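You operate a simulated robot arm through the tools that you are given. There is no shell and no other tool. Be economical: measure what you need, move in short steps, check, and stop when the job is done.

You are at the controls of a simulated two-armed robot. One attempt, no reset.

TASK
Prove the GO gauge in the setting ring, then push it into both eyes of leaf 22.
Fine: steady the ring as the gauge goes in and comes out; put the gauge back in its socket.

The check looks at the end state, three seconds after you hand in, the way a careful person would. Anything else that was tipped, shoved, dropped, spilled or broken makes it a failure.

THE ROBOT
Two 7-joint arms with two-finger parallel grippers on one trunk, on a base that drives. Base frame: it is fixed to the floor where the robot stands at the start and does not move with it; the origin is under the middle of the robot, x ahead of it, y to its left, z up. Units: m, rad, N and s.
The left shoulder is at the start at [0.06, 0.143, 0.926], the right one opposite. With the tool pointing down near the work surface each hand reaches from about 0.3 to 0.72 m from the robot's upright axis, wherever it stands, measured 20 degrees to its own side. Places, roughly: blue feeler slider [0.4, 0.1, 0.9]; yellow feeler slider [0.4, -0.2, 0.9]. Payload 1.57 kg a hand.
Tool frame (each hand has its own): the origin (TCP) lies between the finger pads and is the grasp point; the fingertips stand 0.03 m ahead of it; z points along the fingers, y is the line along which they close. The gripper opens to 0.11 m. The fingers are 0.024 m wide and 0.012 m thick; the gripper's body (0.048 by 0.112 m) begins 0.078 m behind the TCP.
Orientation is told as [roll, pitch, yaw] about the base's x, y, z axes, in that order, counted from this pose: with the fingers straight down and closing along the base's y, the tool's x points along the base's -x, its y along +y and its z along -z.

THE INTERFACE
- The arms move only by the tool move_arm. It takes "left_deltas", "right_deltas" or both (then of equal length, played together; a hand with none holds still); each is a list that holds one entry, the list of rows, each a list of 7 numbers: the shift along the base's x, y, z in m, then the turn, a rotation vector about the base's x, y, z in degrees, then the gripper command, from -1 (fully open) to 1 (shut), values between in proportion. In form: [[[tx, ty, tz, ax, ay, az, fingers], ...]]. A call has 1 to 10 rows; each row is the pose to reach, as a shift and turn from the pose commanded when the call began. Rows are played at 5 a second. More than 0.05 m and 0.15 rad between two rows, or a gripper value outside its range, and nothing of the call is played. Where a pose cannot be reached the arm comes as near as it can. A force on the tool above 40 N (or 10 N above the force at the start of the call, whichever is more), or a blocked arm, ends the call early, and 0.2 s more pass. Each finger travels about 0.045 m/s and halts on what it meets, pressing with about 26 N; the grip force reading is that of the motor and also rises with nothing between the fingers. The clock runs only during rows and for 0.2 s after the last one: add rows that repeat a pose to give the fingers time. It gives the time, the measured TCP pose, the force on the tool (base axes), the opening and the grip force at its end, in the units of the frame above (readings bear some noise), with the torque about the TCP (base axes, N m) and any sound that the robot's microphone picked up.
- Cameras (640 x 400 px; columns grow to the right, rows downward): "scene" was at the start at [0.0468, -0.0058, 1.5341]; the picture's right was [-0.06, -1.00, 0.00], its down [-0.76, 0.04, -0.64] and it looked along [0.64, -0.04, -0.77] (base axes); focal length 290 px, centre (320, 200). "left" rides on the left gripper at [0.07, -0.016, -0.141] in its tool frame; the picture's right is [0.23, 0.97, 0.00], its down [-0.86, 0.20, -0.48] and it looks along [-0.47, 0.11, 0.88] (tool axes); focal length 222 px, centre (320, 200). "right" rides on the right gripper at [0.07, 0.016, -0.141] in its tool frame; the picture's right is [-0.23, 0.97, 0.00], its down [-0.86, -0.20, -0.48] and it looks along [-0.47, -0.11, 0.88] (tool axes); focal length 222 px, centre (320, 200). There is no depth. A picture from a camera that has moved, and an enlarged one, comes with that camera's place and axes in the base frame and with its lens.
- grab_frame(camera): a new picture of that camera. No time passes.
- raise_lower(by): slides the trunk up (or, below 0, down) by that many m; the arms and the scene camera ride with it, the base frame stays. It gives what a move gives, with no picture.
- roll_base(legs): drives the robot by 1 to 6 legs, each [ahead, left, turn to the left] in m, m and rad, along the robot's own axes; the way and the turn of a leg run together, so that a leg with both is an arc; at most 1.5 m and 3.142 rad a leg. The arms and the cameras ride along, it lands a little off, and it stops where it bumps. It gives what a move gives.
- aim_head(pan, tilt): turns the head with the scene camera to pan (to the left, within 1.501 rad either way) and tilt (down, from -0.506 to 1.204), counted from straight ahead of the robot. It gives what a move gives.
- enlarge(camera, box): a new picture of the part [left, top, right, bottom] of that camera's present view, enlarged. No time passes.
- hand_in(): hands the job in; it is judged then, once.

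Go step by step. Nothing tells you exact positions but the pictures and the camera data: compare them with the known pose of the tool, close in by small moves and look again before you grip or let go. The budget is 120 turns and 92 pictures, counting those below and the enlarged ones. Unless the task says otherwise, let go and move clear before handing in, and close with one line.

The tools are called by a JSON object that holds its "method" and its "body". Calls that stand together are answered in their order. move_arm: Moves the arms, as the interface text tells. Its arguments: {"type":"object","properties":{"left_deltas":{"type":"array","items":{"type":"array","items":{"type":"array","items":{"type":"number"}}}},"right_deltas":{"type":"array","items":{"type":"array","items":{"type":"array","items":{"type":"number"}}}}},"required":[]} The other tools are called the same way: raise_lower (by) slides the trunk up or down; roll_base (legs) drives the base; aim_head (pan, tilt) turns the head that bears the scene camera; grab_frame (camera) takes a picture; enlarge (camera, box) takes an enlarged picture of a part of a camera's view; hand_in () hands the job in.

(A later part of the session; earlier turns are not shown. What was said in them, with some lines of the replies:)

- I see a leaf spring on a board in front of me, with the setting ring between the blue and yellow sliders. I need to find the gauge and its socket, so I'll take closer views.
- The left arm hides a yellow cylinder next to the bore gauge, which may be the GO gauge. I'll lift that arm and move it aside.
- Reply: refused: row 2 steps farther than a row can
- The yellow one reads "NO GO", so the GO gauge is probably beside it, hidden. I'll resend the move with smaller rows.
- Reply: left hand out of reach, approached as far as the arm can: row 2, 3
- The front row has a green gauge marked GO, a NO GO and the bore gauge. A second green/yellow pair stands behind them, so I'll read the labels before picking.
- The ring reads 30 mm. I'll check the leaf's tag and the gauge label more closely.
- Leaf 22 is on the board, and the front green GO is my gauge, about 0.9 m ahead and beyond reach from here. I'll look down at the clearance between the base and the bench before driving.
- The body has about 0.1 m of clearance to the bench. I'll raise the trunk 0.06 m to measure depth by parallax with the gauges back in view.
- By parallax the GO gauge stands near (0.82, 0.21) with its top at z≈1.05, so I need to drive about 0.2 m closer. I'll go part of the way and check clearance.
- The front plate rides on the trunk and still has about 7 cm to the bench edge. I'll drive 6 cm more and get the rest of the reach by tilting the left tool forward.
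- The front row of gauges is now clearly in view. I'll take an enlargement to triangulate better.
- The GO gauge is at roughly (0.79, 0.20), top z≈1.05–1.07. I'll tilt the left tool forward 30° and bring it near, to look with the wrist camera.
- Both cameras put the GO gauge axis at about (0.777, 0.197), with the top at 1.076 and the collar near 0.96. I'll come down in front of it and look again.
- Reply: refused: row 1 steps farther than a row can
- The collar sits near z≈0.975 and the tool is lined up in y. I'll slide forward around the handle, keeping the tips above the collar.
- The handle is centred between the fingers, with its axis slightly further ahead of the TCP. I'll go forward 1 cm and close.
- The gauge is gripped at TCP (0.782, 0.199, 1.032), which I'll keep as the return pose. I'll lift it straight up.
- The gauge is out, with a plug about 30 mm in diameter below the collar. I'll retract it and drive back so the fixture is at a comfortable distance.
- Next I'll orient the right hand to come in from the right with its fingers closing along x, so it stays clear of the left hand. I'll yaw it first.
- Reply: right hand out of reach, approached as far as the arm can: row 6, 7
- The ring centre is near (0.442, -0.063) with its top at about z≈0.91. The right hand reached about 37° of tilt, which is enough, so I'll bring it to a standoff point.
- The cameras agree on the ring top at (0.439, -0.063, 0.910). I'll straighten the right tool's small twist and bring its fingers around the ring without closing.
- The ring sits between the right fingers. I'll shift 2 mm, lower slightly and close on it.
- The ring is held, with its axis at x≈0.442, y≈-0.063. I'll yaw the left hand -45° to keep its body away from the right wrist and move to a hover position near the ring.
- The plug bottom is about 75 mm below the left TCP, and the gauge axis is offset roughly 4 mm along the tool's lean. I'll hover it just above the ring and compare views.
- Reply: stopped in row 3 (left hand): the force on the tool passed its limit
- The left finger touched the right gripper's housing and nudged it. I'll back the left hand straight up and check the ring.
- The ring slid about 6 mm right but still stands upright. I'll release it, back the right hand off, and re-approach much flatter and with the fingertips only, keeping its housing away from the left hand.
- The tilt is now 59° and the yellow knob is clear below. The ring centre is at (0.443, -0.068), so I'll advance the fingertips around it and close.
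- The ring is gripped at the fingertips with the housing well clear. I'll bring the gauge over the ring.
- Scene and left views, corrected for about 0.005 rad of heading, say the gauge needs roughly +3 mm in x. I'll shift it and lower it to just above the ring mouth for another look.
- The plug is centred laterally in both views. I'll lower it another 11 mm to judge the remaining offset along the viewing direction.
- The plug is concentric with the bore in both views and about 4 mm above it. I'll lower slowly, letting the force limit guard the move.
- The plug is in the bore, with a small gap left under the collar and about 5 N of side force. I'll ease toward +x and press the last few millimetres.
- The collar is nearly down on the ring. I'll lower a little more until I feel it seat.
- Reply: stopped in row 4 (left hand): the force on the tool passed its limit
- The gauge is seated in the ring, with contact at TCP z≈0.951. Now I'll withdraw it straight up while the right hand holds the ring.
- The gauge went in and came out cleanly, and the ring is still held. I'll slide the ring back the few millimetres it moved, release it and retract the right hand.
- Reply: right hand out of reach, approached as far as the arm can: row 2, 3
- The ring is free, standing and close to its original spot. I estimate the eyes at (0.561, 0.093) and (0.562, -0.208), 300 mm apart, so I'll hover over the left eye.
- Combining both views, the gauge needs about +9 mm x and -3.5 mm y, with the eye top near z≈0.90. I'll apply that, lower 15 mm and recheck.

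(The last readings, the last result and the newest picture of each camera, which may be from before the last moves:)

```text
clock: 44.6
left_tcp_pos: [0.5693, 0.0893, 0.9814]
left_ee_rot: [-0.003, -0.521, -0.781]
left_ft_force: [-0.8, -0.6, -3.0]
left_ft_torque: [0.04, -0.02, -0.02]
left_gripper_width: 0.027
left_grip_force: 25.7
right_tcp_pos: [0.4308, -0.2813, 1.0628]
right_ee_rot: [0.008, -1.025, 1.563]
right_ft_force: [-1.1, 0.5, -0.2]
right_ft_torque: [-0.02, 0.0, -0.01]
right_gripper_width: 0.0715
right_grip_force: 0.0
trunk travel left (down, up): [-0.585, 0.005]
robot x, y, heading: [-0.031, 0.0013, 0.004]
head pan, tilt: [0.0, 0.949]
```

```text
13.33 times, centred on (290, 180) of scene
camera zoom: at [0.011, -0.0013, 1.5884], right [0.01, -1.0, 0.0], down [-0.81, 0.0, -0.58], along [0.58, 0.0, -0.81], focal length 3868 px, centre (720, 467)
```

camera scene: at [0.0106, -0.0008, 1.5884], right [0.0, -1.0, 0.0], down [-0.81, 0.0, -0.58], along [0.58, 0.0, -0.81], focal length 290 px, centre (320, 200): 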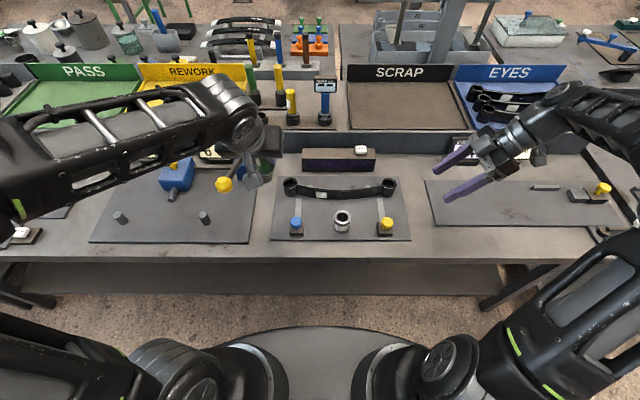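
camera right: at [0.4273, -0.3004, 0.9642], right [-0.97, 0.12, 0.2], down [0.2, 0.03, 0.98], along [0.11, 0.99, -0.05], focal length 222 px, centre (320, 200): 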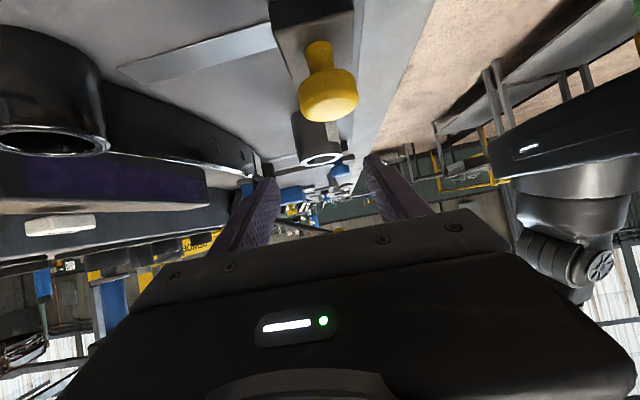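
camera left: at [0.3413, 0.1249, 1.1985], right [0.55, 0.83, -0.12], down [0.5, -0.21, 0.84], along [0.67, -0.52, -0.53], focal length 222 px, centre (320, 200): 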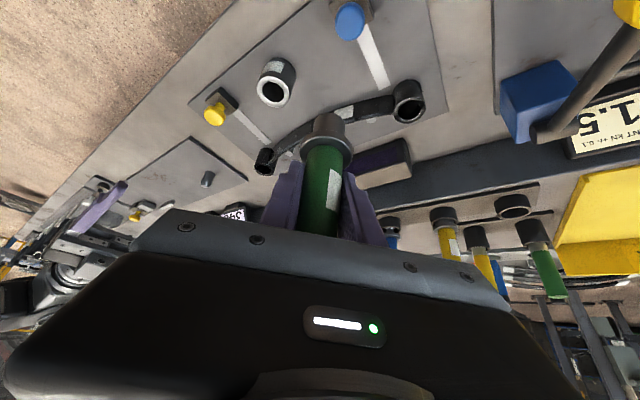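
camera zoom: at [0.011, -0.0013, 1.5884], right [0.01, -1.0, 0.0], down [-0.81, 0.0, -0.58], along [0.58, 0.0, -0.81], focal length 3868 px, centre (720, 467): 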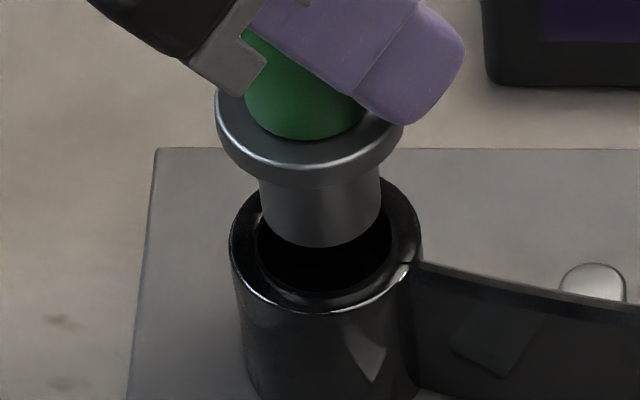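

The remaining offset is about -2.7 mm in x, with the plug about 10 mm above the eye. I'll correct it, lower to about 3 mm and check once more.

{"method": "move_arm", "body": {"left_deltas": [[[-0.0027, -0.0005, 0, 0, 0, 0, 1], [-0.0027, -0.0005, -0.004, 0, 0, 0, 1], [-0.0027, -0.0005, -0.007, 0, 0, 0, 1], [-0.0027, -0.0005, -0.007, 0, 0, 0, 1]]]}}

{"method": "enlarge", "body": {"camera": "left", "box": [260, 70, 388, 150]}}

{"method": "enlarge", "body": {"camera": "scene", "box": [266, 165, 314, 195]}}

```text
clock: 45.6
left_tcp_pos: [0.5672, 0.0891, 0.9731]
left_ee_rot: [-0.001, -0.522, -0.779]
left_ft_force: [-0.3, 0.5, -2.6]
left_ft_torque: [-0.03, -0.03, -0.02]
left_gripper_width: 0.0271
left_grip_force: 25.9
right_tcp_pos: [0.4312, -0.2817, 1.0643]
right_ee_rot: [0.007, -1.024, 1.564]
right_ft_force: [-0.3, -0.1, 0.5]
right_ft_torque: [0.0, 0.02, -0.02]
right_gripper_width: 0.0714
right_grip_force: 0.0
trunk travel left (down, up): [-0.585, 0.005]
robot x, y, heading: [-0.0332, 0.0, 0.009]
head pan, tilt: [0.0, 0.949]
```

```text
5.00 times, centred on (324, 110) of left
camera zoom: at [0.4633, 0.171, 1.0623], right [0.55, 0.83, -0.12], down [0.5, -0.21, 0.84], along [0.67, -0.52, -0.53], focal length 1111 px, centre (300, 650)
```

zoom: 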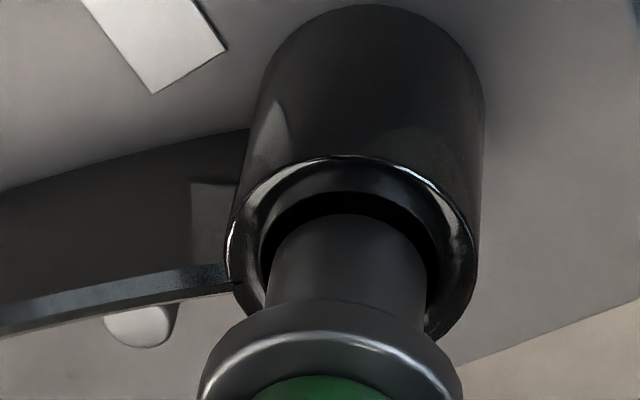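

```text
13.33 times, centred on (290, 180) of scene
camera zoom: at [0.0111, -0.0013, 1.5884], right [0.01, -1.0, 0.0], down [-0.81, 0.0, -0.58], along [0.58, 0.0, -0.81], focal length 3868 px, centre (720, 467)
```

zoom: 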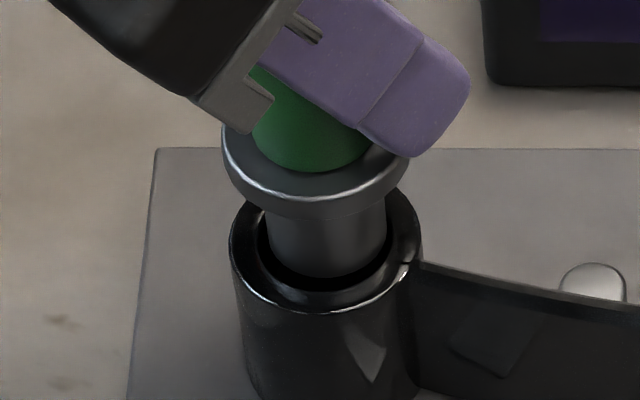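

The plug is concentric with the left eye in both views. I'll descend slowly to the collar.

{"method": "move_arm", "body": {"left_deltas": [[[0.0007, -0.0007, -0.004, 0, 0, 0, 1], [0.0007, -0.0007, -0.008, 0, 0, 0, 1], [0.0007, -0.0007, -0.012, 0, 0, 0, 1], [0.0007, -0.0007, -0.016, 0, 0, 0, 1], [0.0007, -0.0007, -0.02, 0, 0, 0, 1], [0.0007, -0.0007, -0.024, 0, 0, 0, 1], [0.0007, -0.0007, -0.028, 0, 0, 0, 1], [0.0007, -0.0007, -0.031, 0, 0, 0, 1], [0.0007, -0.0007, -0.034, 0, 0, 0, 1], [0.0007, -0.0007, -0.037, 0, 0, 0, 1]]]}}

{"method": "enlarge", "body": {"camera": "left", "box": [240, 70, 400, 170]}}

```text
clock: 47.8
left_tcp_pos: [0.5681, 0.09, 0.945]
left_ee_rot: [0.007, -0.533, -0.781]
left_ft_force: [-12.4, 5.6, 18.7]
left_ft_torque: [-0.2, 0.66, -0.21]
left_gripper_width: 0.0271
left_grip_force: 26.0
right_tcp_pos: [0.4299, -0.2798, 1.0634]
right_ee_rot: [0.001, -1.023, 1.567]
right_ft_force: [-0.9, -0.1, -0.6]
right_ft_torque: [0.0, 0.03, -0.03]
right_gripper_width: 0.0713
right_grip_force: 0.1
trunk travel left (down, up): [-0.585, 0.005]
robot x, y, heading: [-0.0319, 0.0021, 0.006]
head pan, tilt: [0.0, 0.949]
stopped in row 10 (left hand): the force on the tool passed its limit (the readings are from after the stop); the commanded pose is now the measured one
```

```text
4.00 times, centred on (320, 120) of left
camera zoom: at [0.463, 0.1704, 1.0322], right [0.54, 0.83, -0.11], down [0.49, -0.21, 0.85], along [0.68, -0.51, -0.52], focal length 888 px, centre (320, 520)
```

zoom: 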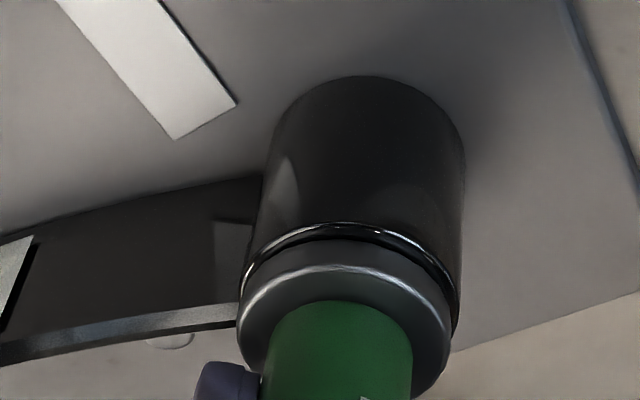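

Fully seated in the left eye. I'll relax the side load and withdraw straight up.

{"method": "move_arm", "body": {"left_deltas": [[[-0.001, 0, 0.002, 0.3, 0.6, 0, 1], [-0.001, 0, 0.005, 0.3, 0.6, 0, 1], [-0.001, 0, 0.01, 0.3, 0.6, 0, 1], [-0.001, 0, 0.016, 0.3, 0.6, 0, 1], [-0.001, 0, 0.022, 0.3, 0.6, 0, 1], [-0.001, 0, 0.028, 0.3, 0.6, 0, 1], [-0.001, 0, 0.036, 0.3, 0.6, 0, 1], [-0.001, 0, 0.06, 0.3, 0.6, 0, 1], [-0.001, 0, 0.1, 0.3, 0.6, 0, 1], [-0.001, -0.03, 0.12, 0.3, 0.6, 0, 1]]]}}

{"method": "grab_frame", "body": {"camera": "scene"}}

```text
clock: 50.0
left_tcp_pos: [0.5712, 0.0573, 1.0614]
left_ee_rot: [0.001, -0.518, -0.78]
left_ft_force: [0.3, -0.2, -2.0]
left_ft_torque: [-0.01, -0.01, 0.0]
left_gripper_width: 0.0274
left_grip_force: 25.6
right_tcp_pos: [0.431, -0.2816, 1.0612]
right_ee_rot: [0.007, -1.028, 1.566]
right_ft_force: [-0.4, 0.3, 0.4]
right_ft_torque: [0.02, 0.04, 0.0]
right_gripper_width: 0.0716
right_grip_force: 0.1
trunk travel left (down, up): [-0.585, 0.005]
robot x, y, heading: [-0.031, 0.0014, 0.011]
head pan, tilt: [0.0, 0.949]
```

```text
19 pictures are left
camera scene: at [0.0111, -0.0025, 1.5883], right [0.01, -1.0, 0.0], down [-0.81, 0.0, -0.58], along [0.58, 0.0, -0.81], focal length 290 px, centre (320, 200)
```

scene: 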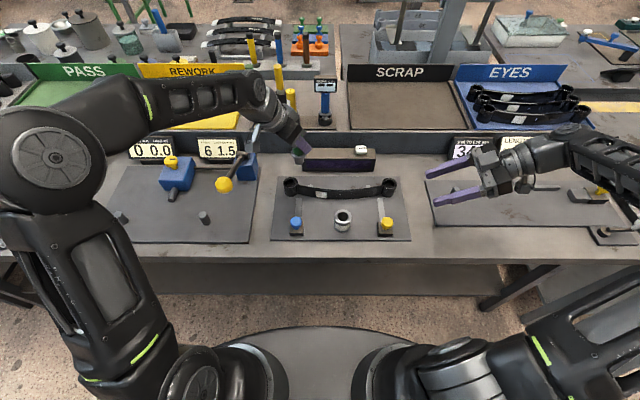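

The leaf and everything else are undisturbed. I'll pull the right hand back out of the way, then bring the gauge over to the right eye.

{"method": "move_arm", "body": {"right_deltas": [[[-0.03, 0, 0, 0, 0, 0, -0.3], [-0.06, -0.0, 0, 0, 0, 0, -0.3], [-0.09, -0.0, 0.0, 0, 0, 0, -0.3], [-0.11, -0.0, 0.0, 0, 0, 0, -0.3], [-0.11, 0, 0, 0, 0, 0, -0.3], [-0.11, 0, 0, 0, 0, 0, -0.3], [-0.11, 0, 0, 0, 0, 0, -0.3], [-0.11, 0, 0, 0, 0, 0, -0.3]]], "left_deltas": [[[0, -0.02, 0, 0, 0, 0, 1], [0, -0.06, 0, 0, 0, 0, 1], [0, -0.1, 0, 0, 0, 0, 1], [0, -0.14, 0, 0, 0, 0, 1], [0, -0.18, 0, 0, 0, 0, 1], [-0.001, -0.22, 0, 0, 0, 0, 1], [-0.002, -0.269, -0.0, 0, 0, 0, 1], [-0.002, -0.269, -0.03, 0, 0, 0, 1]]]}}

```text
clock: 51.8
left_tcp_pos: [0.5686, -0.2087, 1.03]
left_ee_rot: [-0.002, -0.519, -0.777]
left_ft_force: [-0.2, 0.0, -3.5]
left_ft_torque: [-0.02, 0.0, -0.01]
left_gripper_width: 0.027
left_grip_force: 26.2
right_tcp_pos: [0.3222, -0.2815, 1.0637]
right_ee_rot: [0.007, -1.025, 1.564]
right_ft_force: [-0.7, -0.6, -0.2]
right_ft_torque: [0.0, 0.01, -0.02]
right_gripper_width: 0.0719
right_grip_force: 0.1
trunk travel left (down, up): [-0.585, 0.005]
robot x, y, heading: [-0.034, 0.0014, 0.008]
head pan, tilt: [0.0, 0.949]
```

{"method": "move_arm", "body": {"left_deltas": [[[0, -0.003, -0.02, 0, 0, 0, 1], [0, -0.003, -0.04, 0, 0, 0, 1], [0, -0.003, -0.048, 0, 0, 0, 1], [0, -0.003, -0.048, 0, 0, 0, 1]]]}}

{"method": "enlarge", "body": {"camera": "left", "box": [260, 70, 388, 150]}}

{"method": "enlarge", "body": {"camera": "scene", "box": [366, 165, 414, 195]}}

```text
clock: 52.8
left_tcp_pos: [0.5675, -0.2138, 0.9828]
left_ee_rot: [0.0, -0.518, -0.778]
left_ft_force: [0.7, 0.4, -3.2]
left_ft_torque: [0.0, -0.03, -0.05]
left_gripper_width: 0.0271
left_grip_force: 25.8
right_tcp_pos: [0.321, -0.2827, 1.0639]
right_ee_rot: [0.007, -1.023, 1.563]
right_ft_force: [-0.5, 0.3, -0.1]
right_ft_torque: [0.0, 0.0, 0.0]
right_gripper_width: 0.0715
right_grip_force: 0.1
trunk travel left (down, up): [-0.585, 0.005]
robot x, y, heading: [-0.0315, 0.0028, 0.002]
head pan, tilt: [0.0, 0.949]
```

```text
5.00 times, centred on (324, 110) of left
camera zoom: at [0.4629, -0.1334, 1.072], right [0.54, 0.83, -0.11], down [0.5, -0.21, 0.84], along [0.67, -0.51, -0.53], focal length 1111 px, centre (300, 650)
```

zoom: 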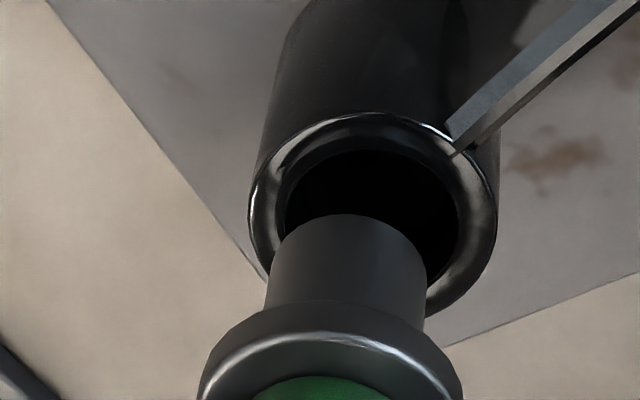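

```text
13.33 times, centred on (390, 180) of scene
camera zoom: at [0.0108, -0.0013, 1.5884], right [0.01, -1.0, 0.0], down [-0.81, 0.0, -0.58], along [0.58, 0.0, -0.81], focal length 3868 px, centre (-613, 467)
```

zoom: 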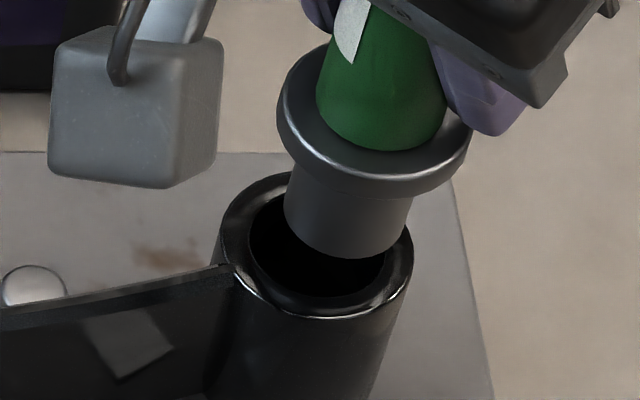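

The gauge needs about +4.3 mm in y here. I'll correct it, lower 8 mm and recheck both views.

{"method": "move_arm", "body": {"left_deltas": [[[-0.0005, 0.0043, 0, 0, 0, 0, 1], [-0.0005, 0.0043, -0.005, 0, 0, 0, 1], [-0.0005, 0.0043, -0.008, 0, 0, 0, 1], [-0.0005, 0.0043, -0.008, 0, 0, 0, 1]]]}}

{"method": "enlarge", "body": {"camera": "left", "box": [260, 70, 388, 150]}}

{"method": "enlarge", "body": {"camera": "scene", "box": [366, 165, 414, 195]}}

```text
clock: 53.8
left_tcp_pos: [0.5673, -0.21, 0.975]
left_ee_rot: [-0.002, -0.519, -0.777]
left_ft_force: [-1.0, 0.3, -2.2]
left_ft_torque: [0.01, -0.01, -0.03]
left_gripper_width: 0.0272
left_grip_force: 26.3
right_tcp_pos: [0.3224, -0.283, 1.0639]
right_ee_rot: [0.007, -1.023, 1.565]
right_ft_force: [-0.3, 0.1, 0.0]
right_ft_torque: [-0.01, 0.0, -0.02]
right_gripper_width: 0.0715
right_grip_force: 0.1
trunk travel left (down, up): [-0.585, 0.005]
robot x, y, heading: [-0.0333, 0.0003, 0.002]
head pan, tilt: [0.0, 0.949]
```

```text
5.00 times, centred on (324, 110) of left
camera zoom: at [0.463, -0.129, 1.0644], right [0.54, 0.83, -0.11], down [0.5, -0.21, 0.84], along [0.67, -0.51, -0.53], focal length 1111 px, centre (300, 650)
```

zoom: 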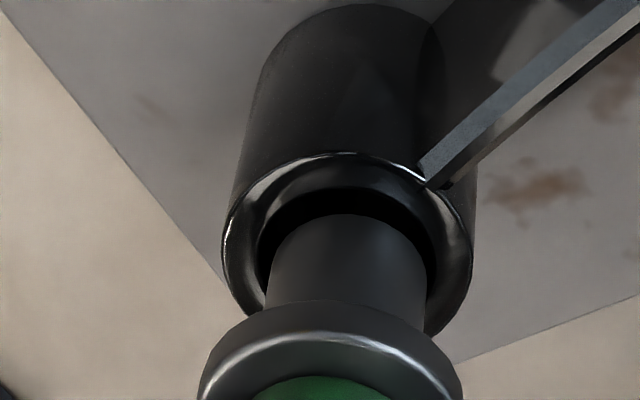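

```text
13.33 times, centred on (390, 180) of scene
camera zoom: at [0.0108, -0.0014, 1.5884], right [0.01, -1.0, 0.0], down [-0.81, 0.0, -0.58], along [0.58, 0.0, -0.81], focal length 3868 px, centre (-613, 467)
```

zoom: 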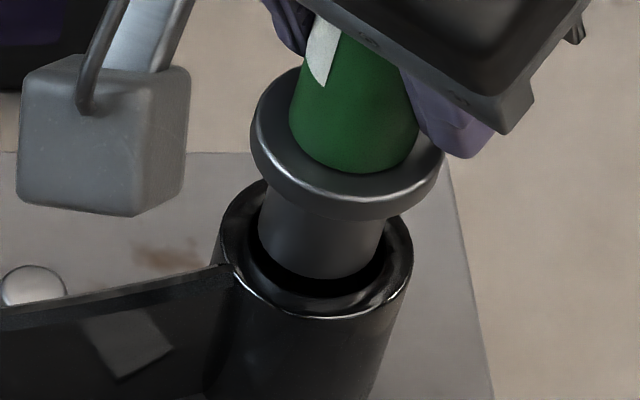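

The plug is concentric with the right eye. I'll descend slowly to the collar.

{"method": "move_arm", "body": {"left_deltas": [[[0, -0.0004, -0.004, 0, 0, 0, 1], [0, -0.0004, -0.008, 0, 0, 0, 1], [0, -0.0004, -0.012, 0, 0, 0, 1], [0, -0.0004, -0.016, 0, 0, 0, 1], [0, -0.0004, -0.02, 0, 0, 0, 1], [0, -0.0004, -0.024, 0, 0, 0, 1], [0, -0.0004, -0.028, 0, 0, 0, 1], [0, -0.0004, -0.032, 0, 0, 0, 1], [0, -0.0004, -0.035, 0, 0, 0, 1], [0, -0.0004, -0.038, 0, 0, 0, 1]]]}}

{"method": "enlarge", "body": {"camera": "left", "box": [240, 70, 400, 170]}}

```text
clock: 56.0
left_tcp_pos: [0.5677, -0.2087, 0.9439]
left_ee_rot: [0.002, -0.53, -0.778]
left_ft_force: [-6.5, 7.7, 33.4]
left_ft_torque: [-0.26, -0.05, -0.02]
left_gripper_width: 0.0272
left_grip_force: 25.8
right_tcp_pos: [0.3182, -0.2802, 1.0661]
right_ee_rot: [0.002, -1.022, 1.57]
right_ft_force: [-0.1, -1.2, -0.1]
right_ft_torque: [0.01, 0.02, -0.02]
right_gripper_width: 0.0714
right_grip_force: 0.0
trunk travel left (down, up): [-0.585, 0.005]
robot x, y, heading: [-0.0306, -0.0012, 0.005]
head pan, tilt: [0.0, 0.949]
```

```text
4.00 times, centred on (320, 120) of left
camera zoom: at [0.4617, -0.1277, 1.0325], right [0.54, 0.83, -0.11], down [0.49, -0.21, 0.85], along [0.68, -0.52, -0.52], focal length 888 px, centre (320, 520)
```

zoom: 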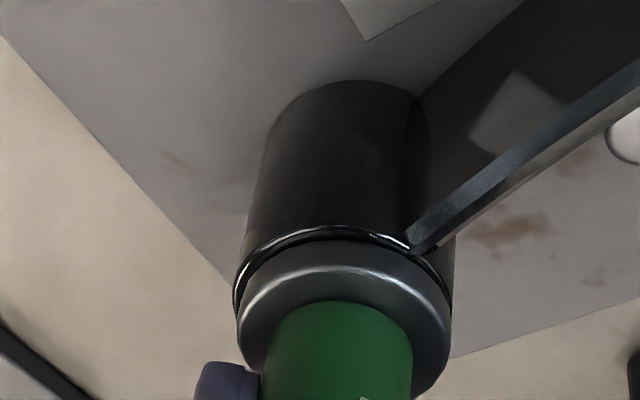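

Seated in the right eye as well, with firm contact. I'll withdraw straight up.

{"method": "move_arm", "body": {"left_deltas": [[[0, 0.0005, 0.006, 0, 0, 0, 1], [0, 0.0005, 0.011, 0, 0, 0, 1], [0, 0.0005, 0.017, 0, 0, 0, 1], [0, 0.0005, 0.023, 0, 0, 0, 1], [0, 0.0005, 0.029, 0, 0, 0, 1], [0, 0.0005, 0.036, 0, 0, 0, 1], [0, 0.0005, 0.045, 0, 0, 0, 1], [0, 0.0005, 0.08, 0, 0, 0, 1], [0, 0.0005, 0.12, 0, 0, 0, 1], [0, 0.03, 0.14, 0, 0, 0, 1]]]}}

{"method": "grab_frame", "body": {"camera": "scene"}}

```text
clock: 58.2
left_tcp_pos: [0.5659, -0.1812, 1.0789]
left_ee_rot: [-0.001, -0.518, -0.776]
left_ft_force: [-0.5, 0.3, -2.1]
left_ft_torque: [-0.03, -0.02, -0.04]
left_gripper_width: 0.0273
left_grip_force: 26.5
right_tcp_pos: [0.3223, -0.2818, 1.0638]
right_ee_rot: [0.007, -1.025, 1.565]
right_ft_force: [-0.5, 0.4, 0.2]
right_ft_torque: [0.0, 0.0, 0.0]
right_gripper_width: 0.0713
right_grip_force: 0.0
trunk travel left (down, up): [-0.585, 0.005]
robot x, y, heading: [-0.0329, 0.0003, 0.012]
head pan, tilt: [0.0, 0.949]
```

```text
13 pictures are left
camera scene: at [0.0106, 0.0002, 1.5884], right [0.01, -1.0, 0.0], down [-0.81, -0.01, -0.58], along [0.58, 0.0, -0.81], focal length 290 px, centre (320, 200)
```

scene: 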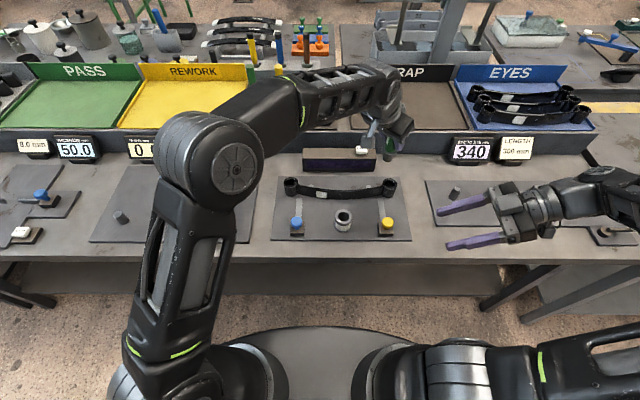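

Both eyes are done and the leaf, ring and sliders are all in place. I'll bring the gauge back left and undo the yaw.

{"method": "move_arm", "body": {"left_deltas": [[[-0.01, 0.03, 0.02, 0, 0, 0, 1], [-0.03, 0.07, 0.035, 0, 0, 0, 1], [-0.05, 0.11, 0.045, 0, 0, 7, 1], [-0.07, 0.15, 0.055, 0, 0, 14, 1], [-0.09, 0.19, 0.065, 0, 0, 21, 1], [-0.11, 0.23, 0.065, 0, 0, 28, 1], [-0.126, 0.27, 0.065, 0, 0, 35, 1], [-0.126, 0.3, 0.065, 0, 0, 42, 1], [-0.126, 0.3, 0.065, 0, 0, 44.5, 1]]]}}

{"method": "roll_base", "body": {"legs": [[0.168, 0, 0]]}}

{"method": "aim_head", "body": {"pan": 0.2, "tilt": 0.75}}

```text
clock: 60.2
left_tcp_pos: [0.4431, 0.12, 1.143]
left_ee_rot: [-0.001, -0.519, -0.001]
left_ft_force: [0.0, -0.1, -2.6]
left_ft_torque: [-0.04, -0.01, -0.03]
left_gripper_width: 0.0272
left_grip_force: 26.3
right_tcp_pos: [0.3224, -0.284, 1.0636]
right_ee_rot: [0.009, -1.025, 1.565]
right_ft_force: [0.3, 0.2, 0.3]
right_ft_torque: [0.01, 0.04, 0.01]
right_gripper_width: 0.0717
right_grip_force: 0.1
trunk travel left (down, up): [-0.585, 0.005]
robot x, y, heading: [-0.0329, -0.0011, 0.004]
head pan, tilt: [0.0, 0.949]
```

```text
clock: 61.6
left_tcp_pos: [0.6088, 0.1185, 1.1423]
left_ee_rot: [0.001, -0.516, -0.005]
left_ft_force: [-0.1, -0.3, -2.5]
left_ft_torque: [-0.01, 0.02, -0.03]
left_gripper_width: 0.027
left_grip_force: 26.0
right_tcp_pos: [0.4851, -0.2831, 1.0628]
right_ee_rot: [0.01, -1.025, 1.558]
right_ft_force: [0.8, 0.3, 0.1]
right_ft_torque: [0.02, 0.01, 0.03]
right_gripper_width: 0.0715
right_grip_force: 0.0
trunk travel left (down, up): [-0.585, 0.005]
robot x, y, heading: [0.1298, 0.001, 0.004]
head pan, tilt: [0.0, 0.949]
```

```text
clock: 62.3
left_tcp_pos: [0.6065, 0.1186, 1.1427]
left_ee_rot: [0.0, -0.519, -0.005]
left_ft_force: [0.1, 0.3, -3.2]
left_ft_torque: [0.02, -0.03, -0.02]
left_gripper_width: 0.027
left_grip_force: 26.4
right_tcp_pos: [0.4822, -0.2833, 1.063]
right_ee_rot: [0.008, -1.023, 1.561]
right_ft_force: [0.5, 0.8, -0.3]
right_ft_torque: [-0.03, -0.01, -0.01]
right_gripper_width: 0.0714
right_grip_force: 0.1
trunk travel left (down, up): [-0.585, 0.005]
robot x, y, heading: [0.1306, -0.0014, 0.001]
head pan, tilt: [0.201, 0.75]
```

I'll bring the gauge back to the recorded lift-out point above its socket and compare with the lift-out picture.

{"method": "move_arm", "body": {"left_deltas": [[[0.02, 0.03, 0, 0, -0.3, 0.3, 1], [0.05, 0.06, 0, 0, -0.3, 0.3, 1], [0.09, 0.081, 0, 0, -0.3, 0.3, 1], [0.13, 0.081, 0, 0, -0.3, 0.3, 1], [0.165, 0.081, -0.01, 0, -0.3, 0.3, 1], [0.175, 0.081, -0.029, 0, -0.3, 0.3, 1], [0.175, 0.081, -0.029, 0, -0.3, 0.3, 1]]]}}

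{"method": "enlarge", "body": {"camera": "left", "box": [200, 60, 440, 210]}}

{"method": "enlarge", "body": {"camera": "scene", "box": [248, 140, 376, 220]}}

```text
clock: 63.9
left_tcp_pos: [0.7817, 0.2027, 1.1133]
left_ee_rot: [0.0, -0.521, 0.0]
left_ft_force: [0.0, 0.9, -2.0]
left_ft_torque: [0.02, 0.01, -0.03]
left_gripper_width: 0.0272
left_grip_force: 25.7
right_tcp_pos: [0.4834, -0.2814, 1.0646]
right_ee_rot: [0.006, -1.024, 1.56]
right_ft_force: [1.1, -0.5, 0.6]
right_ft_torque: [0.01, 0.02, -0.01]
right_gripper_width: 0.0716
right_grip_force: 0.1
trunk travel left (down, up): [-0.585, 0.005]
robot x, y, heading: [0.131, 0.001, 0.005]
head pan, tilt: [0.201, 0.75]
```

```text
2.67 times, centred on (320, 135) of left
camera zoom: at [0.6518, 0.1868, 1.2024], right [-0.2, 0.97, -0.11], down [0.5, 0.2, 0.84], along [0.84, 0.11, -0.53], focal length 592 px, centre (320, 373)
```

zoom: 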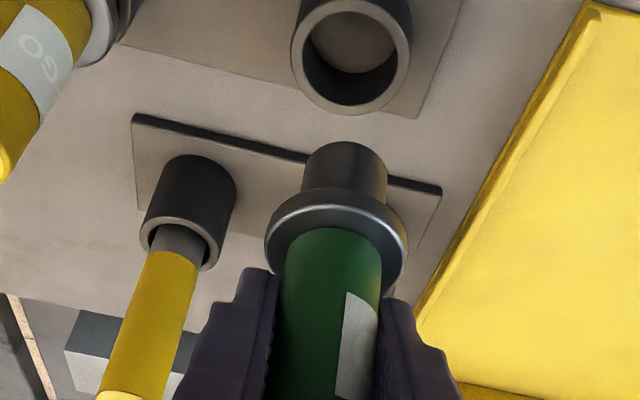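

```text
5.00 times, centred on (312, 180) of scene
camera zoom: at [0.1827, 0.0159, 1.6039], right [0.2, -0.98, 0.0], down [-0.67, -0.14, -0.73], along [0.72, 0.15, -0.68], focal length 1451 px, centre (360, 300)
```

zoom: 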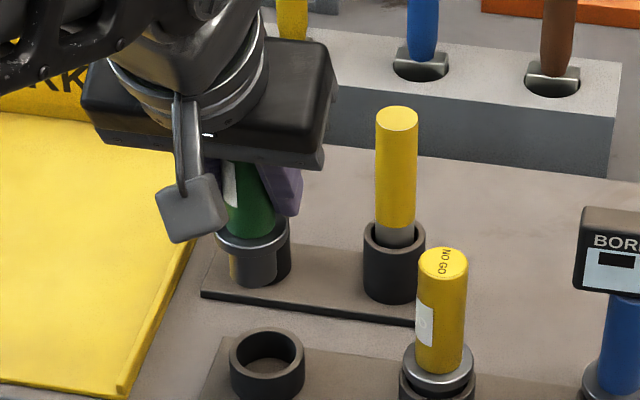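

Compared with the lift-out picture, I'm about 2.5 mm too far ahead and 1.5 mm too far left. I'll correct that, lower 3 cm and recheck.

{"method": "move_arm", "body": {"left_deltas": [[[-0.0025, -0.0015, -0.01, 0, 0, 0, 1], [-0.0025, -0.0015, -0.025, 0, 0, 0, 1], [-0.0025, -0.0015, -0.035, 0, 0, 0, 1], [-0.0025, -0.0015, -0.035, 0, 0, 0, 1]]]}}

{"method": "enlarge", "body": {"camera": "left", "box": [240, 60, 400, 160]}}

{"method": "enlarge", "body": {"camera": "scene", "box": [268, 170, 332, 210]}}

```text
clock: 64.9
left_tcp_pos: [0.7811, 0.1999, 1.0785]
left_ee_rot: [-0.002, -0.522, -0.001]
left_ft_force: [-0.5, -0.1, -2.8]
left_ft_torque: [0.0, -0.01, 0.0]
left_gripper_width: 0.027
left_grip_force: 26.5
right_tcp_pos: [0.4836, -0.2834, 1.0637]
right_ee_rot: [0.008, -1.025, 1.558]
right_ft_force: [-0.2, 0.8, -0.2]
right_ft_torque: [-0.01, 0.03, 0.02]
right_gripper_width: 0.0713
right_grip_force: 0.1
trunk travel left (down, up): [-0.585, 0.005]
robot x, y, heading: [0.129, -0.001, 0.001]
head pan, tilt: [0.201, 0.75]
```

```text
4.00 times, centred on (320, 110) of left
camera zoom: at [0.6493, 0.1835, 1.1678], right [-0.2, 0.97, -0.11], down [0.5, 0.2, 0.84], along [0.84, 0.11, -0.53], focal length 888 px, centre (320, 560)
```

zoom: 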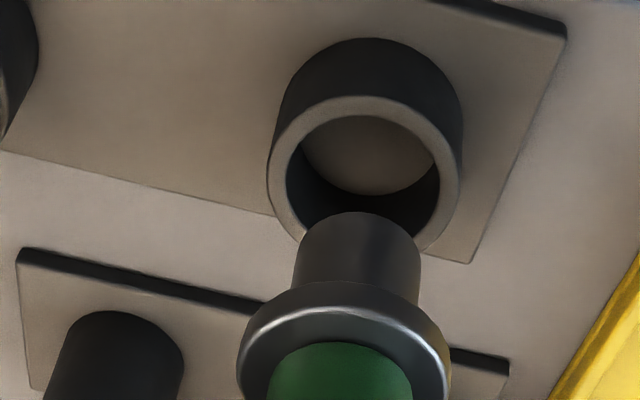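

```text
10.00 times, centred on (300, 190) of scene
camera zoom: at [0.1829, 0.0159, 1.6039], right [0.2, -0.98, 0.0], down [-0.67, -0.14, -0.73], along [0.72, 0.15, -0.68], focal length 2901 px, centre (520, 300)
```

zoom: 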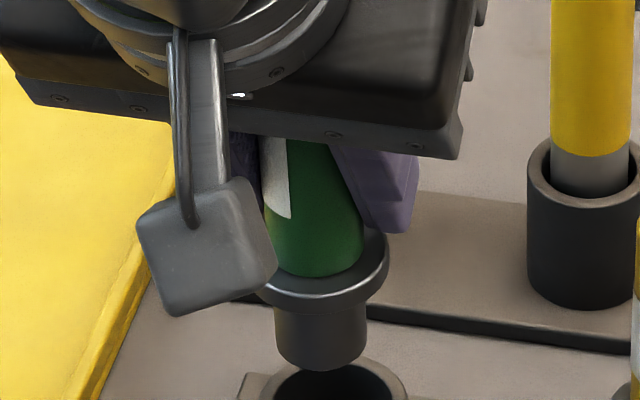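

The gauge is close to centred over its socket, which has a few millimetres of slack. I'll nudge it 1.5 mm right and lower it gently to seating height.

{"method": "move_arm", "body": {"left_deltas": [[[0, -0.0015, -0.008, 0, 0, 0, 1], [0, -0.0015, -0.016, 0, 0, 0, 1], [0, -0.0015, -0.023, 0, 0, 0, 1], [0, -0.0015, -0.029, 0, 0, 0, 1], [0, -0.0015, -0.035, 0, 0, 0, 1], [0, -0.0015, -0.04, 0, 0, 0, 1], [0, -0.0015, -0.044, 0, 0, 0, 1]]]}}

{"method": "enlarge", "body": {"camera": "left", "box": [240, 80, 400, 180]}}

```text
clock: 66.5
left_tcp_pos: [0.7793, 0.1965, 1.0341]
left_ee_rot: [0.001, -0.522, 0.0]
left_ft_force: [0.4, 0.4, -2.8]
left_ft_torque: [0.01, 0.0, 0.0]
left_gripper_width: 0.027
left_grip_force: 25.9
right_tcp_pos: [0.4845, -0.2824, 1.0637]
right_ee_rot: [0.008, -1.024, 1.561]
right_ft_force: [-0.8, 0.3, 0.8]
right_ft_torque: [-0.01, 0.01, 0.02]
right_gripper_width: 0.0717
right_grip_force: 0.0
trunk travel left (down, up): [-0.585, 0.005]
robot x, y, heading: [0.1295, 0.0009, 0.003]
head pan, tilt: [0.201, 0.75]
```

```text
4.00 times, centred on (320, 130) of left
camera zoom: at [0.6485, 0.1806, 1.1231], right [-0.2, 0.97, -0.11], down [0.5, 0.2, 0.84], along [0.84, 0.11, -0.53], focal length 888 px, centre (320, 480)
```

zoom: 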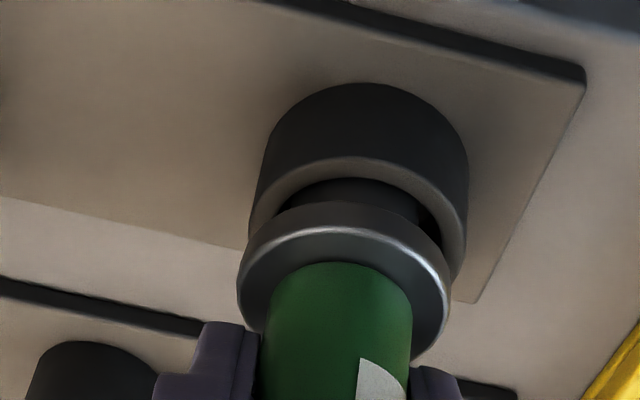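

The plug is in the socket without contact force. I'll lower the last couple of millimetres to feel the floor.

{"method": "move_arm", "body": {"left_deltas": [[[0, 0, -0.001, 0, 0, 0, 1], [0, 0, -0.002, 0, 0, 0, 1], [0, 0, -0.003, 0, 0, 0, 1], [0, 0, -0.003, 0, 0, 0, 1]]]}}

```text
clock: 67.5
left_tcp_pos: [0.7791, 0.1958, 1.0311]
left_ee_rot: [0.001, -0.522, 0.0]
left_ft_force: [-0.2, 0.2, -2.7]
left_ft_torque: [-0.01, -0.02, 0.0]
left_gripper_width: 0.027
left_grip_force: 26.1
right_tcp_pos: [0.4841, -0.2826, 1.0638]
right_ee_rot: [0.007, -1.026, 1.561]
right_ft_force: [0.4, -0.1, 0.2]
right_ft_torque: [-0.03, -0.03, -0.02]
right_gripper_width: 0.0714
right_grip_force: 0.1
trunk travel left (down, up): [-0.585, 0.005]
robot x, y, heading: [0.1302, 0.0015, 0.003]
head pan, tilt: [0.201, 0.75]
```

{"method": "move_arm", "body": {"left_deltas": [[[0, 0, -0.001, 0, 0, 0, 1], [0, 0, -0.002, 0, 0, 0, 1], [0, 0, -0.003, 0, 0, 0, 1], [0, 0, -0.004, 0, 0, 0, 1], [0, 0, -0.005, 0, 0, 0, 1], [0, 0, -0.005, 0, 0, 0, 1]]]}}

{"method": "enlarge", "body": {"camera": "left", "box": [240, 80, 400, 180]}}

```text
clock: 68.9
left_tcp_pos: [0.7786, 0.1969, 1.0295]
left_ee_rot: [0.001, -0.529, -0.001]
left_ft_force: [4.2, 3.0, 12.9]
left_ft_torque: [0.22, -0.45, 0.0]
left_gripper_width: 0.0271
left_grip_force: 25.5
right_tcp_pos: [0.483, -0.283, 1.0644]
right_ee_rot: [0.007, -1.026, 1.56]
right_ft_force: [-0.5, 0.5, -1.2]
right_ft_torque: [0.04, -0.01, -0.01]
right_gripper_width: 0.0715
right_grip_force: 0.1
trunk travel left (down, up): [-0.585, 0.005]
robot x, y, heading: [0.132, 0.0015, 0.006]
head pan, tilt: [0.201, 0.75]
```

```text
4.00 times, centred on (320, 130) of left
camera zoom: at [0.6476, 0.1816, 1.1177], right [-0.2, 0.97, -0.12], down [0.5, 0.2, 0.84], along [0.85, 0.11, -0.52], focal length 888 px, centre (320, 480)
```

zoom: 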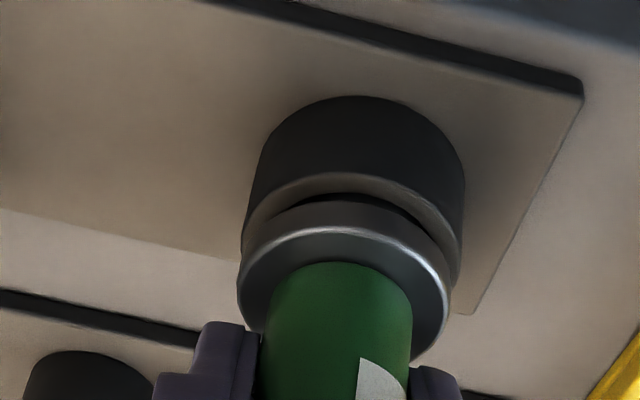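

It's seated on the floor of the socket with light contact. I'll relax the push, open, and back straight out from the handle.

{"method": "move_arm", "body": {"left_deltas": [[[0, 0, 0.003, 0, 0, 0, 1], [0, 0, 0.003, 0, 0, 0, 0.4], [0, 0, 0.003, 0, 0, 0, 0.1], [0, 0, 0.003, 0, 0, 0, -0.3], [0, 0, 0.003, 0, 0, 0, -0.3], [-0.02, 0, 0.003, 0, 0, 0, -0.3], [-0.05, 0, 0.003, 0, 0, 0, -0.3], [-0.09, 0, 0.01, 0, 0, 0, -0.3], [-0.12, 0, 0.04, 0, 0, 0, -0.3], [-0.14, 0.02, 0.08, 0, 0, 0, -0.3]]]}}

{"method": "enlarge", "body": {"camera": "scene", "box": [216, 130, 376, 230]}}

```text
clock: 71.1
left_tcp_pos: [0.6364, 0.2176, 1.1053]
left_ee_rot: [0.001, -0.524, -0.001]
left_ft_force: [0.1, 0.3, 0.2]
left_ft_torque: [-0.02, -0.03, -0.02]
left_gripper_width: 0.0714
left_grip_force: 0.0
right_tcp_pos: [0.4827, -0.2833, 1.0639]
right_ee_rot: [0.006, -1.025, 1.562]
right_ft_force: [-1.4, 0.0, 0.3]
right_ft_torque: [0.0, 0.02, -0.01]
right_gripper_width: 0.0715
right_grip_force: 0.0
trunk travel left (down, up): [-0.585, 0.005]
robot x, y, heading: [0.1328, 0.0018, -0.0]
head pan, tilt: [0.201, 0.75]
```

```text
4.00 times, centred on (296, 180) of scene
camera zoom: at [0.1811, 0.0167, 1.6039], right [0.2, -0.98, 0.0], down [-0.67, -0.14, -0.73], along [0.72, 0.15, -0.68], focal length 1161 px, centre (416, 280)
```

zoom: 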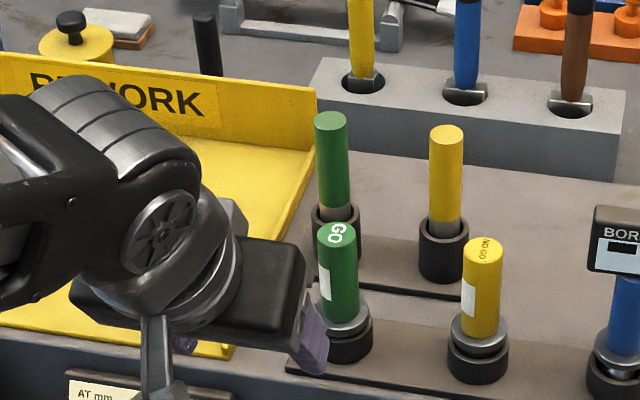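

The GO gauge stands upright in its socket. I'll take one last look at the fixture before handing in.

{"method": "grab_frame", "body": {"camera": "scene"}}

```text
5 pictures are left
camera scene: at [0.1811, 0.0167, 1.6039], right [0.2, -0.98, 0.0], down [-0.67, -0.14, -0.73], along [0.72, 0.15, -0.68], focal length 290 px, centre (320, 200)
```

scene: 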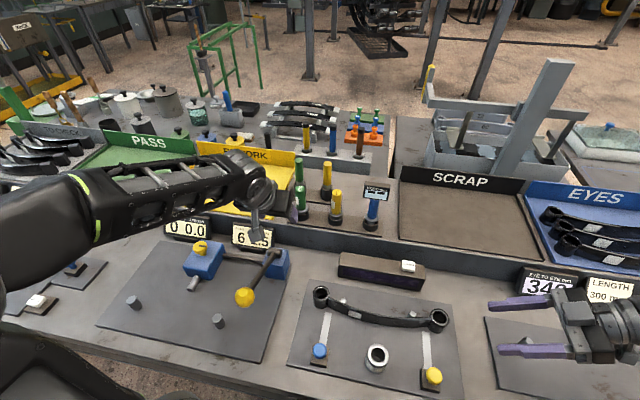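

The ring, leaf, sliders and gauges are all in place, and both hands are empty and clear. I'm handing in.

{"method": "hand_in", "body": {}}

```text
The job is handed in.
```

The GO gauge went fully into the 30 mm setting ring and both eyes of leaf 22, and it is back in its socket. The right hand held the ring both ways; before that the hands touched and slid the ring about 6 mm, and I moved it back to within about 2–3 mm.
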